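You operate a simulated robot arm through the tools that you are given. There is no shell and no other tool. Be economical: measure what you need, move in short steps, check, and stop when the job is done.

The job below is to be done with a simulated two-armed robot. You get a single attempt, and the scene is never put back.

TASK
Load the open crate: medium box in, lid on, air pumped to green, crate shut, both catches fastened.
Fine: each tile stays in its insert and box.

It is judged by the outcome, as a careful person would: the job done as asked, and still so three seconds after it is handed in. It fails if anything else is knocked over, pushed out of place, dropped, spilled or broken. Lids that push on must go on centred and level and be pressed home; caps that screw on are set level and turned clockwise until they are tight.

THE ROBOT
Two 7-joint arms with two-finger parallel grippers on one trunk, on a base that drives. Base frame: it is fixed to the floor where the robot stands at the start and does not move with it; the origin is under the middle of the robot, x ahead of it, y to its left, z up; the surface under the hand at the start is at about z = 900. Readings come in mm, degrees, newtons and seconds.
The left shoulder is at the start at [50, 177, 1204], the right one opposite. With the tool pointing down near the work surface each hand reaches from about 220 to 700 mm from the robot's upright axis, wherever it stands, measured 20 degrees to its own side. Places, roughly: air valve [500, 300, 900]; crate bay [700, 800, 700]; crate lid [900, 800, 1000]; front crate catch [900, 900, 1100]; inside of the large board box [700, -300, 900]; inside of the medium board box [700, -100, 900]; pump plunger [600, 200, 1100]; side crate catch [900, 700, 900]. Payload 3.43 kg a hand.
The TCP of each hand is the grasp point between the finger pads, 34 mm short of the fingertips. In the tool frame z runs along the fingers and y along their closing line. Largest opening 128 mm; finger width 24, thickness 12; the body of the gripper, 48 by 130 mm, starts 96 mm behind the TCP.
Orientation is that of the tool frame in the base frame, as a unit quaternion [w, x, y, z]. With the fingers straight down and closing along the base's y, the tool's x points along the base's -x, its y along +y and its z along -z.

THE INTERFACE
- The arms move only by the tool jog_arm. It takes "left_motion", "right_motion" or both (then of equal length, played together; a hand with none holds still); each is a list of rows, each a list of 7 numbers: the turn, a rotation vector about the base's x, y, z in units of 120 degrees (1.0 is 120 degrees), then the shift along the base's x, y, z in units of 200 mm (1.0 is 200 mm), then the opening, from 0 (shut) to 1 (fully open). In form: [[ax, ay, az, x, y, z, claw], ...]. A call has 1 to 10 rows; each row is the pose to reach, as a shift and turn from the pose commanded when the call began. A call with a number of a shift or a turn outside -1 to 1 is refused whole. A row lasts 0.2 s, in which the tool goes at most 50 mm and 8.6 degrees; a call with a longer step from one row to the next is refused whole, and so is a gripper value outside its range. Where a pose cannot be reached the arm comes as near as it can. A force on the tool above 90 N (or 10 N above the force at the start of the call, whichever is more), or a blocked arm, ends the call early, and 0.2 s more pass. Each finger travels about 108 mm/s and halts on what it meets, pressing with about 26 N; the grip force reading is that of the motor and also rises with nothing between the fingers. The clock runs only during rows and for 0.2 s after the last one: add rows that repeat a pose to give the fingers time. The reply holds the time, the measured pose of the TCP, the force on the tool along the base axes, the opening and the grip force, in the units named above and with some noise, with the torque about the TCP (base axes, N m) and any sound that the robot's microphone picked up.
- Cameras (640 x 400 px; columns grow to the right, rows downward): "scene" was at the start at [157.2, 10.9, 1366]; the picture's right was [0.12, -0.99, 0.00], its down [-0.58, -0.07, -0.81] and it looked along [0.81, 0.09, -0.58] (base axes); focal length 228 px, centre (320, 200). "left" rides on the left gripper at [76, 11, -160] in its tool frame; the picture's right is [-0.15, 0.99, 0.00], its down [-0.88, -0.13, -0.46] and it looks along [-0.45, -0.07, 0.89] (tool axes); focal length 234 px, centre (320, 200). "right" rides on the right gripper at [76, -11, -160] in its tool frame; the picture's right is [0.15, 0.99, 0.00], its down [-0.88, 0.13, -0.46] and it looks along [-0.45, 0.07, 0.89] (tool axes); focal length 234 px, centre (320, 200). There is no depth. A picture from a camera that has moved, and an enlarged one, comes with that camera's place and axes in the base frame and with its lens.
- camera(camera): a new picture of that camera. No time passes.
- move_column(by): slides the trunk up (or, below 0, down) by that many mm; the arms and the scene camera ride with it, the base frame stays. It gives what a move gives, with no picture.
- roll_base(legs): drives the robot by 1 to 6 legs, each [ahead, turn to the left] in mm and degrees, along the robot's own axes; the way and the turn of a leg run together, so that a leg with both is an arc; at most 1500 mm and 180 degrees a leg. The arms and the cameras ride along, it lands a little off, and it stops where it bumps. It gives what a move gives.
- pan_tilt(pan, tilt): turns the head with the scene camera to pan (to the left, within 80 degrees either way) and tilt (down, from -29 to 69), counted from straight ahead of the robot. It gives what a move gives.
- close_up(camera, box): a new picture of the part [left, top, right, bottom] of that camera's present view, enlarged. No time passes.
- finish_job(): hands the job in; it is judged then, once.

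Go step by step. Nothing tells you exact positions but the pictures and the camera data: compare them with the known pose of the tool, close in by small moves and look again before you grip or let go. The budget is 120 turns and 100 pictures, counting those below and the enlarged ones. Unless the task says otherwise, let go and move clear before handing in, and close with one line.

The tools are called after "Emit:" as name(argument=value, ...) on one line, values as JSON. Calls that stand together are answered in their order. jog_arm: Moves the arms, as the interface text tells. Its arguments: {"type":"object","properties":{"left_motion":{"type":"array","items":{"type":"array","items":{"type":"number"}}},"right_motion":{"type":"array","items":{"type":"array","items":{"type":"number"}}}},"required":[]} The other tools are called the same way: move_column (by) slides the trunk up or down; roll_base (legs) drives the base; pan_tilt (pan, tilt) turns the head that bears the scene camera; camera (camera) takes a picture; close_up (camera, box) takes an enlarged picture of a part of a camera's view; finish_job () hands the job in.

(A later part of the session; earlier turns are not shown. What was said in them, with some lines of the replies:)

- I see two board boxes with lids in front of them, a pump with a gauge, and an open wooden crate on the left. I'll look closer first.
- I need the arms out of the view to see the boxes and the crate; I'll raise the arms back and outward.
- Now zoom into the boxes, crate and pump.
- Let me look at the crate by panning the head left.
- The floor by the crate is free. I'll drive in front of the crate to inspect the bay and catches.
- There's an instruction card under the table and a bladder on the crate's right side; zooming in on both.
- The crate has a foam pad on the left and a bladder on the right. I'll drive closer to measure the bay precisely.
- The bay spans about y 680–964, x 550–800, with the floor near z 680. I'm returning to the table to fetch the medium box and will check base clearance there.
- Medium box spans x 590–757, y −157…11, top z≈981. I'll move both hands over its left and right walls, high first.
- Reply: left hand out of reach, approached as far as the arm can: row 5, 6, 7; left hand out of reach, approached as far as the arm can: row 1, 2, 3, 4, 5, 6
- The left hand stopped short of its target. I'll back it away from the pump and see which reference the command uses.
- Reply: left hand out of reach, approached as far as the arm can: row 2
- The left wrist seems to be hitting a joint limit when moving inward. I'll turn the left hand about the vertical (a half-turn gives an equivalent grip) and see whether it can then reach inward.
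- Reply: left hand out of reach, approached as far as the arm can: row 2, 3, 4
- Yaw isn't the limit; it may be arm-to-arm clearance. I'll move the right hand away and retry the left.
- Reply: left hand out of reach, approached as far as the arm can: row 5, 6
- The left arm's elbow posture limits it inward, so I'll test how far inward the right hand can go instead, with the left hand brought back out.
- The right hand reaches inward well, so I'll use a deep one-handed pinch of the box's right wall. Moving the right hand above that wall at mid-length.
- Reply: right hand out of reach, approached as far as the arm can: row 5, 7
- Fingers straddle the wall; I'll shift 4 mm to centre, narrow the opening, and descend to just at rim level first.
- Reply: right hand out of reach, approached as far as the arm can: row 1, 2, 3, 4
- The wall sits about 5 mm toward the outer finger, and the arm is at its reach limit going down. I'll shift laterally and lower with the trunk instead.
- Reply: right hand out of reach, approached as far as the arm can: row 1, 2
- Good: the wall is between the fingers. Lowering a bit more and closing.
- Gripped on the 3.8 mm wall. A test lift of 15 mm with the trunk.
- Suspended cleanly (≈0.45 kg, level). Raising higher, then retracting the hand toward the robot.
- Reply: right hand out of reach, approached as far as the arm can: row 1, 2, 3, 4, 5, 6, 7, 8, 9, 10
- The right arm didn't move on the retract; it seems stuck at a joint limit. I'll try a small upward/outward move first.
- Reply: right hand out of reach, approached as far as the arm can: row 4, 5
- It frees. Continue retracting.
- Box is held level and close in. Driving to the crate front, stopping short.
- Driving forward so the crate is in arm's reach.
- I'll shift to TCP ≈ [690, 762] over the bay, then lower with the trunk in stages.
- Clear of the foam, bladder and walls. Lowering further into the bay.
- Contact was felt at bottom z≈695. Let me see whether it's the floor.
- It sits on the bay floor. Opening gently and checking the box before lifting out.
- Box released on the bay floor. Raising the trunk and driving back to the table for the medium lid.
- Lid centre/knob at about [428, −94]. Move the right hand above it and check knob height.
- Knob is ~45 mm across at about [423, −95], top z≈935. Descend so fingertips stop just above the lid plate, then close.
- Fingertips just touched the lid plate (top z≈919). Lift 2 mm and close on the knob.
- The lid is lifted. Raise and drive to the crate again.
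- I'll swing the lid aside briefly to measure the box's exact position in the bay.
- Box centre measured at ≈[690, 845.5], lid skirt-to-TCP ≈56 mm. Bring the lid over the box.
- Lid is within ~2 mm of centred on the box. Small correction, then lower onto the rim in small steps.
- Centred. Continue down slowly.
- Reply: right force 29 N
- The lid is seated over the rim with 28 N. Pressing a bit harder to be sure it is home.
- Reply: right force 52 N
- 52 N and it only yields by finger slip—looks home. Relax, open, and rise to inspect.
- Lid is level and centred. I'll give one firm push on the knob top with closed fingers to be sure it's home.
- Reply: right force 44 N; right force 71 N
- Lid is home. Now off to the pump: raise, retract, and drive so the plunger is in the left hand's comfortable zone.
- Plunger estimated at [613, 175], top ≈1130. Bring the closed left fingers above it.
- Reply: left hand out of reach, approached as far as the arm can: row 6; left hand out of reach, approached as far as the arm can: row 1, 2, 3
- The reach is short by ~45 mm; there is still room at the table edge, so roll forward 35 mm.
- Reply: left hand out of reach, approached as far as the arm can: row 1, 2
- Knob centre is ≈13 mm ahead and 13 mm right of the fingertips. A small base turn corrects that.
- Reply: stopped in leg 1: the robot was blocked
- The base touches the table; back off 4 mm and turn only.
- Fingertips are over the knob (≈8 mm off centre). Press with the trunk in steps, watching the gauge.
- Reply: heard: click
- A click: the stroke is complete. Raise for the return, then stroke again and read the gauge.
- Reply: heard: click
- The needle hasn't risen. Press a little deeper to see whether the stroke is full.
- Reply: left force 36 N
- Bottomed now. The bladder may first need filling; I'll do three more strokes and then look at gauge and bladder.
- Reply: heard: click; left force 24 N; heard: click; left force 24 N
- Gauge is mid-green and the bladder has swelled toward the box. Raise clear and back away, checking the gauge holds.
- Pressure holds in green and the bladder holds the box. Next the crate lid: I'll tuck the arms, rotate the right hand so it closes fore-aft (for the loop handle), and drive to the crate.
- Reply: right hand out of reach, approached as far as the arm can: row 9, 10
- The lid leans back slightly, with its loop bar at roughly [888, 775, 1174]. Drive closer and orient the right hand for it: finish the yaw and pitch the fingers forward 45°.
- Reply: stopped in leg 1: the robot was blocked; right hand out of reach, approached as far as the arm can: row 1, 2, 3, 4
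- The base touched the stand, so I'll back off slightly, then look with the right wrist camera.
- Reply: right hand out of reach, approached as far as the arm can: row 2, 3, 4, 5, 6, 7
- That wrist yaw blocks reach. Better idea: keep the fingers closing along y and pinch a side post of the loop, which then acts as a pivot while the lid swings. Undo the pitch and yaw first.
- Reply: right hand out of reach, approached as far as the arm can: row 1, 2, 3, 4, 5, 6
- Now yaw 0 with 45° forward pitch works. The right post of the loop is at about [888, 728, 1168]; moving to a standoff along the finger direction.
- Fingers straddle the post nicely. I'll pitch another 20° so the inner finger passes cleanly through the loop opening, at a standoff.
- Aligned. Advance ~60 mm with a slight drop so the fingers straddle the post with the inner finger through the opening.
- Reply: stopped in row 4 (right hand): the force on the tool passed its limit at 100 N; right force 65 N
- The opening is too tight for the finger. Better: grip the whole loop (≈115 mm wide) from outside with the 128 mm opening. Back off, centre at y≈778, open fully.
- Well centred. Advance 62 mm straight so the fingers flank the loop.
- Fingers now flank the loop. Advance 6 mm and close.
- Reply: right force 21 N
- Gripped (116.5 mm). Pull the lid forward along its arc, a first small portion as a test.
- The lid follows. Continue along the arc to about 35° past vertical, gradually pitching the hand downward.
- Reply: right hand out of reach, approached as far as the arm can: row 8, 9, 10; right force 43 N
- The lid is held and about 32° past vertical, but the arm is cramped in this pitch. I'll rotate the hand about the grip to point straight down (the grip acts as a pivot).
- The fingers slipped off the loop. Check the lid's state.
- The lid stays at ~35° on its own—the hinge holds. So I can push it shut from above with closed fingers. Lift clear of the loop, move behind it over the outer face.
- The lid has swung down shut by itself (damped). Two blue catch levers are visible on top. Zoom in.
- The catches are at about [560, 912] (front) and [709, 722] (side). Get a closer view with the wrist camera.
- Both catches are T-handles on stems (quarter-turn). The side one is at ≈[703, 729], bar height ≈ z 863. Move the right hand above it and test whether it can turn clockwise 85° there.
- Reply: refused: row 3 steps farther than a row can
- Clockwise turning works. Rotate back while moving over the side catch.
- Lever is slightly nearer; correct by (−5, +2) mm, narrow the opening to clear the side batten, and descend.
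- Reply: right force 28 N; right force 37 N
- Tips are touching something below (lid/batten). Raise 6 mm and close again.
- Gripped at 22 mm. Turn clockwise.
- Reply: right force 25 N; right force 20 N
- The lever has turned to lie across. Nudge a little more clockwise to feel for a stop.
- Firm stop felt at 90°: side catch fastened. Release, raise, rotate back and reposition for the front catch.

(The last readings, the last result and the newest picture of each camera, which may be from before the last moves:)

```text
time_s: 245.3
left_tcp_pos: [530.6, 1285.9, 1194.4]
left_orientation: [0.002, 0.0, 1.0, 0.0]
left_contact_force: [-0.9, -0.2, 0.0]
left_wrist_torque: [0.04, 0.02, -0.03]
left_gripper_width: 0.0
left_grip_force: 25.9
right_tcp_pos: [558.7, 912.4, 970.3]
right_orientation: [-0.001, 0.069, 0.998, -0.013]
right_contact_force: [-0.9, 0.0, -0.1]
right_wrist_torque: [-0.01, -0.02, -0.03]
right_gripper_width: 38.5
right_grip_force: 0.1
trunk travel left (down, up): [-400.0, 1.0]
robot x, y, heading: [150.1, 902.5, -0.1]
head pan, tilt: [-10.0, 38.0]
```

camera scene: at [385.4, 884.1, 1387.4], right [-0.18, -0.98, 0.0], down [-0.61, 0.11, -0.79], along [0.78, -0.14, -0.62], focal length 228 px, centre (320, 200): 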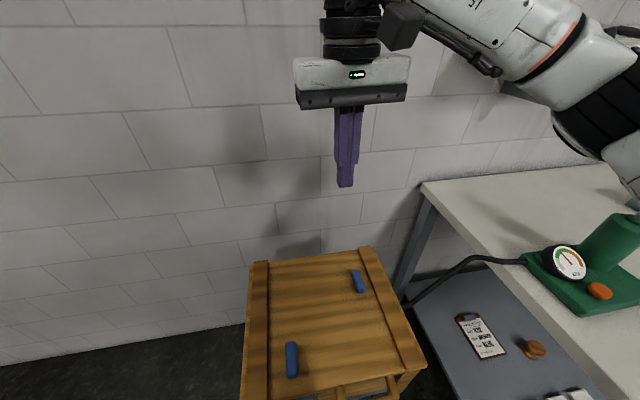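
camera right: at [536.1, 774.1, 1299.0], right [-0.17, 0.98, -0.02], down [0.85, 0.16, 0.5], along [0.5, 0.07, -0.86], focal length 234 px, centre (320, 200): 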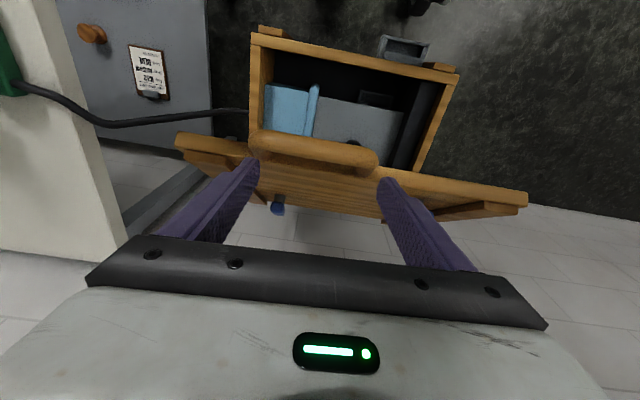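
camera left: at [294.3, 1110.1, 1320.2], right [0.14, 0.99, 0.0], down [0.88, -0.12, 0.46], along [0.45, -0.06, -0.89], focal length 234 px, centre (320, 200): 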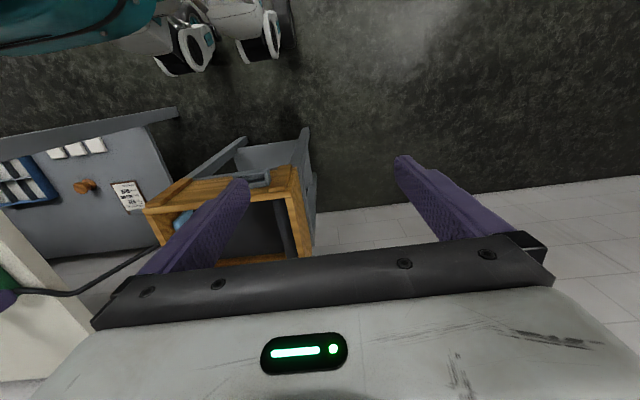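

Emit:
jog_arm(right_motion=[[0, 0, 0.035, -0.01, 0.005, -0.07, 0.3], [0, 0, 0.066, -0.02, 0.005, -0.14, 0.3], [0, 0, 0.066, -0.02, 0.005, -0.14, 0.3]])

Emit:
close_up(camera="right", box=[200, 70, 440, 270])

```text
time_s: 246.1
left_tcp_pos: [530.9, 1285.8, 1193.3]
left_orientation: [0.002, -0.001, 1.0, -0.001]
left_contact_force: [-0.5, -0.3, -0.8]
left_wrist_torque: [0.01, 0.01, -0.06]
left_gripper_width: 0.0
left_grip_force: 25.8
right_tcp_pos: [556.5, 913.5, 944.2]
right_orientation: [-0.001, 0.001, 1.0, -0.013]
right_contact_force: [-0.2, -0.5, 0.7]
right_wrist_torque: [-0.03, -0.01, -0.02]
right_gripper_width: 38.3
right_grip_force: 0.1
trunk travel left (down, up): [-400.0, 1.0]
robot x, y, heading: [146.2, 894.4, -0.2]
head pan, tilt: [-10.0, 38.0]
```

```text
2.00 times, centred on (320, 170) of right
camera zoom: at [481.6, 907.0, 1103.8], right [-0.15, 0.99, -0.02], down [0.88, 0.14, 0.45], along [0.45, 0.04, -0.89], focal length 468 px, centre (320, 260)
```

zoom: 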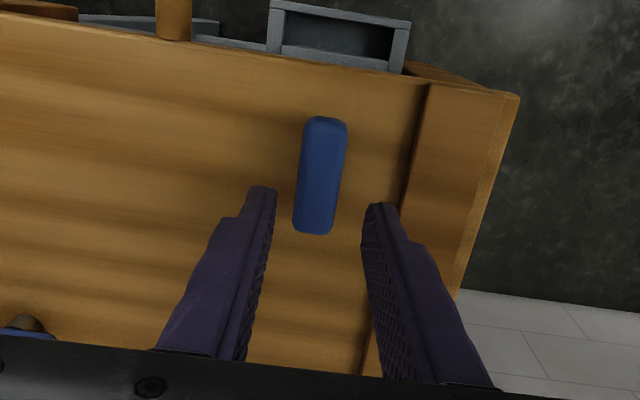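

Aligned within a few mm. Descend and grip the front catch.

Emit:
jog_arm(right_motion=[[0, 0, 0, 0.018, -0.01, -0.1, 0.3], [0, 0, 0, 0.018, -0.01, -0.2, 0.3], [0, 0, 0, 0.018, -0.01, -0.27, 0.3], [0, 0, 0, 0.018, -0.01, -0.3, 0.3], [0, 0, 0, 0.018, -0.01, -0.3, 0.2], [0, 0, 0, 0.018, -0.01, -0.3, 0.1], [0, 0, 0, 0.018, -0.01, -0.3, 0.1], [0, 0, 0, 0.018, -0.01, -0.3, 0.1]])

```text
time_s: 247.9
left_tcp_pos: [531.0, 1284.6, 1194.7]
left_orientation: [0.001, 0.0, 1.0, -0.002]
left_contact_force: [0.1, 0.3, -1.3]
left_wrist_torque: [-0.04, 0.0, -0.02]
left_gripper_width: 0.0
left_grip_force: 26.4
right_tcp_pos: [559.9, 910.4, 884.4]
right_orientation: [0.0, 0.001, 1.0, -0.012]
right_contact_force: [0.5, -3.6, -0.5]
right_wrist_torque: [0.9, -0.27, 0.01]
right_gripper_width: 22.0
right_grip_force: 45.1
trunk travel left (down, up): [-400.0, 1.0]
robot x, y, heading: [147.6, 894.8, -0.4]
head pan, tilt: [-10.0, 38.0]
```

Gripped at 22 mm. Turn clockwise 90°.

Emit:
jog_arm(right_motion=[[0, 0, -0.05, 0, 0, 0, 0.1], [0, 0, -0.12, 0, 0, 0, 0.1], [0, 0, -0.19, 0, 0, 0, 0.1], [0, 0, -0.26, 0, 0, 0, 0.1], [0, 0, -0.33, 0, 0, 0, 0.1]])

Emit:
jog_arm(right_motion=[[0, 0, -0.07, 0, 0, 0, 0.1], [0, 0, -0.14, 0, 0, 0, 0.1], [0, 0, -0.21, 0, 0, 0, 0.1], [0, 0, -0.28, 0, 0, 0, 0.1], [0, 0, -0.35, 0, 0, 0, 0.1], [0, 0, -0.42, 0, 0, 0, 0.1]])

Emit:
jog_arm(right_motion=[[0, 0, -0.04, 0, 0, 0, 0.1], [0, 0, -0.08, 0, 0, 0, 0.1], [0, 0, -0.11, 0, 0, 0, 0.1]])

```text
time_s: 249.1
left_tcp_pos: [530.4, 1280.8, 1195.9]
left_orientation: [0.002, 0.0, 1.0, 0.001]
left_contact_force: [1.0, -0.4, 0.2]
left_wrist_torque: [0.0, 0.01, 0.0]
left_gripper_width: 0.0
left_grip_force: 26.4
right_tcp_pos: [559.0, 904.8, 882.2]
right_orientation: [-0.003, 0.341, 0.94, -0.017]
right_contact_force: [-6.0, -34.9, 9.6]
right_wrist_torque: [1.0, 0.26, 0.27]
right_gripper_width: 22.4
right_grip_force: 44.9
trunk travel left (down, up): [-400.0, 1.0]
robot x, y, heading: [147.8, 896.8, -0.2]
head pan, tilt: [-10.0, 38.0]
```

```text
time_s: 250.5
left_tcp_pos: [527.0, 1283.5, 1196.7]
left_orientation: [0.003, 0.0, 1.0, 0.0]
left_contact_force: [0.5, -0.3, -0.4]
left_wrist_torque: [-0.02, 0.01, 0.02]
left_gripper_width: 0.1
left_grip_force: 25.8
right_tcp_pos: [552.0, 906.4, 883.3]
right_orientation: [-0.007, 0.707, 0.707, -0.018]
right_contact_force: [-35.4, -33.5, 2.9]
right_wrist_torque: [0.29, -0.3, 0.21]
right_gripper_width: 22.1
right_grip_force: 44.8
trunk travel left (down, up): [-400.0, 1.0]
robot x, y, heading: [147.6, 900.9, -0.2]
head pan, tilt: [-10.0, 38.0]
```

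```text
time_s: 251.3
left_tcp_pos: [526.2, 1283.0, 1196.9]
left_orientation: [0.003, 0.0, 1.0, 0.001]
left_contact_force: [-0.5, 1.2, -0.2]
left_wrist_torque: [0.01, 0.01, 0.0]
left_gripper_width: 0.2
left_grip_force: 26.1
right_tcp_pos: [552.4, 908.6, 884.8]
right_orientation: [-0.007, 0.783, 0.622, -0.015]
right_contact_force: [-37.1, -27.2, 5.2]
right_wrist_torque: [-0.69, -0.56, 1.77]
right_gripper_width: 27.1
right_grip_force: 45.3
trunk travel left (down, up): [-400.0, 1.0]
robot x, y, heading: [147.3, 901.0, -0.0]
head pan, tilt: [-10.0, 38.0]
```

Same firm stop: front catch fastened. Relax, release, rise and move clear, then a final look.

Emit:
jog_arm(right_motion=[[0, 0, 0.06, -0.02, -0.015, 0, 0.1], [0, 0, 0.095, -0.03, -0.02, 0, 0.15], [0, 0, 0.095, -0.03, -0.02, 0, 0.3], [0, 0, 0.095, -0.03, -0.02, 0, 0.3], [0, 0, 0.095, -0.03, -0.02, 0.1, 0.3], [0, 0, 0.095, -0.03, -0.02, 0.3, 0.3], [0, 0, 0.095, -0.03, -0.02, 0.5, 0.3], [0, 0, 0.095, -0.03, -0.02, 0.7, 0.3]])

Emit:
roll_base(legs=[[-230, 0]])

Emit:
pan_tilt(pan=-12, tilt=32)

Emit:
camera(camera="scene")

```text
time_s: 253.1
left_tcp_pos: [529.5, 1285.0, 1194.3]
left_orientation: [0.002, -0.001, 1.0, -0.001]
left_contact_force: [0.6, 0.2, -0.8]
left_wrist_torque: [0.01, -0.05, -0.01]
left_gripper_width: 0.0
left_grip_force: 25.3
right_tcp_pos: [551.8, 907.6, 1024.4]
right_orientation: [-0.009, 0.718, 0.696, -0.008]
right_contact_force: [0.6, 0.1, 0.1]
right_wrist_torque: [-0.01, 0.01, 0.01]
right_gripper_width: 38.0
right_grip_force: 0.1
trunk travel left (down, up): [-400.0, 1.0]
robot x, y, heading: [148.0, 898.4, -0.2]
head pan, tilt: [-10.0, 38.0]
```

```text
time_s: 254.9
left_tcp_pos: [295.6, 1286.0, 1194.1]
left_orientation: [0.002, 0.0, 1.0, -0.001]
left_contact_force: [-0.3, -0.3, -0.2]
left_wrist_torque: [-0.02, -0.05, 0.01]
left_gripper_width: 0.1
left_grip_force: 26.4
right_tcp_pos: [316.9, 909.3, 1024.1]
right_orientation: [-0.009, 0.719, 0.695, -0.008]
right_contact_force: [-0.3, -0.7, -0.5]
right_wrist_torque: [0.0, -0.03, -0.01]
right_gripper_width: 38.5
right_grip_force: 0.1
trunk travel left (down, up): [-400.0, 1.0]
robot x, y, heading: [-86.8, 900.4, -0.3]
head pan, tilt: [-10.0, 38.0]
```

```text
time_s: 255.5
left_tcp_pos: [294.5, 1286.8, 1193.4]
left_orientation: [0.0, 0.001, 1.0, -0.001]
left_contact_force: [0.0, 0.2, 0.6]
left_wrist_torque: [-0.01, 0.02, -0.01]
left_gripper_width: 0.0
left_grip_force: 26.2
right_tcp_pos: [317.7, 908.9, 1024.7]
right_orientation: [-0.01, 0.719, 0.695, -0.008]
right_contact_force: [-0.2, 0.4, -0.1]
right_wrist_torque: [-0.01, 0.01, -0.02]
right_gripper_width: 38.4
right_grip_force: 0.1
trunk travel left (down, up): [-400.0, 1.0]
robot x, y, heading: [-85.1, 900.8, -0.1]
head pan, tilt: [-12.0, 32.0]
```

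```text
2 pictures are left
camera scene: at [70.8, 881.4, 1396.5], right [-0.21, -0.98, 0.0], down [-0.52, 0.11, -0.85], along [0.83, -0.18, -0.53], focal length 228 px, centre (320, 200)
```

scene: 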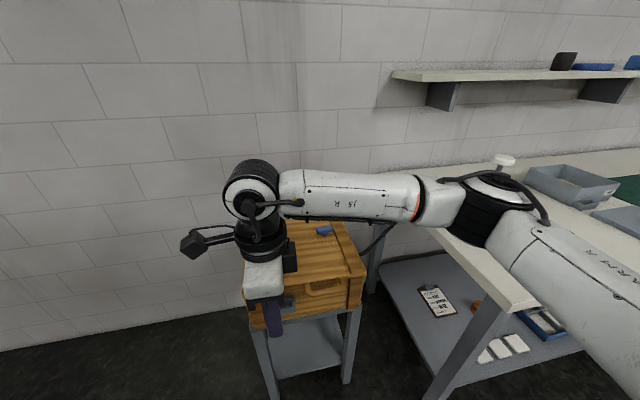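

Move the right hand aside and take a last look at the crate and gauge.

Emit:
jog_arm(right_motion=[[0, 0, 0, 0, -0.2, 0, 0.3], [0, 0, 0, 0, -0.4, -0.05, 0.3], [0, 0, 0, -0.05, -0.6, -0.1, 0.3], [0, 0, 0, -0.1, -0.8, -0.2, 0.3], [0, 0, 0, -0.1, -1, -0.3, 0.3]])

Emit:
close_up(camera="scene", box=[215, 180, 545, 340])

```text
time_s: 256.7
left_tcp_pos: [296.0, 1285.0, 1194.4]
left_orientation: [0.002, 0.0, 1.0, 0.0]
left_contact_force: [0.2, 0.4, 0.4]
left_wrist_torque: [0.0, 0.04, -0.01]
left_gripper_width: 0.0
left_grip_force: 26.2
right_tcp_pos: [300.0, 711.1, 961.4]
right_orientation: [-0.009, 0.719, 0.695, -0.007]
right_contact_force: [0.5, -0.7, 0.8]
right_wrist_torque: [0.02, -0.02, 0.0]
right_gripper_width: 38.4
right_grip_force: 0.0
trunk travel left (down, up): [-400.0, 1.0]
robot x, y, heading: [-83.8, 897.7, 0.1]
head pan, tilt: [-12.0, 32.0]
```

```text
1.94 times, centred on (380, 260) of scene
camera zoom: at [70.5, 880.6, 1396.6], right [-0.21, -0.98, 0.0], down [-0.52, 0.11, -0.85], along [0.83, -0.18, -0.53], focal length 441 px, centre (204, 84)
```

zoom: 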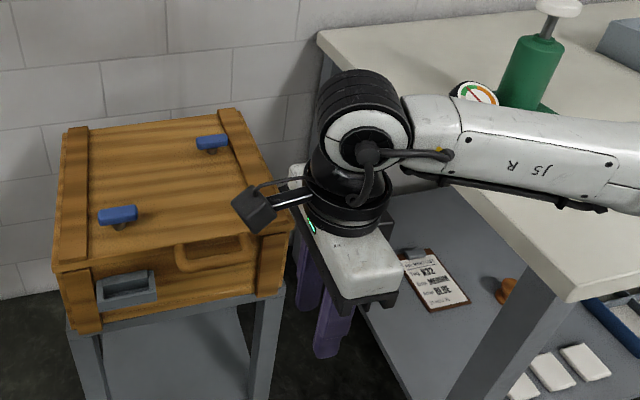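

Both catches are turned across and the crate is shut. Last check on the gauge.

Emit:
close_up(camera="scene", box=[440, 214, 480, 238])

```text
16.00 times, centred on (460, 226) of scene
camera zoom: at [70.5, 880.6, 1396.6], right [-0.21, -0.98, 0.0], down [-0.52, 0.11, -0.85], along [0.83, -0.18, -0.53], focal length 3641 px, centre (-1920, -216)
```

zoom: 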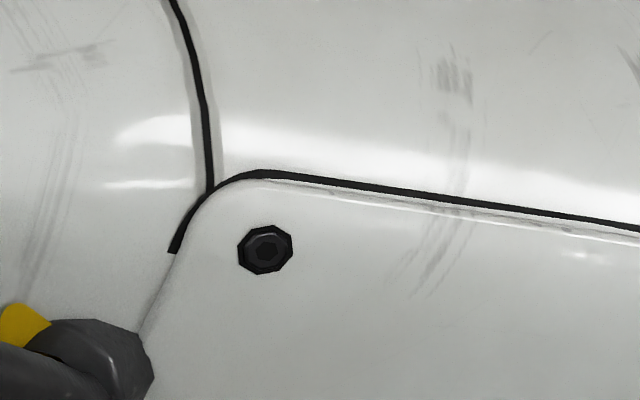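

The medium box is in the crate with its lid pressed home. The air was pumped to mid-green, the crate is shut, and both catches are turned to their stops. My last picture missed the gauge, so its final reading is unconfirmed.

Emit:
finish_job()

```text
The job is handed in.
```

I've handed the job in: the medium box is in the crate with its lid pressed home, the air is pumped to green, and the crate is shut with both catches turned to their stops. The gauge read mid-green after pumping and again when I last had a clear view of it. My final picture of it was blocked by the arm, so the reading at hand-in isn't confirmed. The teal tile was in its insert when the lid went on. The robot base bumped the table once and the crate stand once, and the hand pushed the crate's loop handle hard enough to trip the force limit. I saw nothing knocked over or moved.
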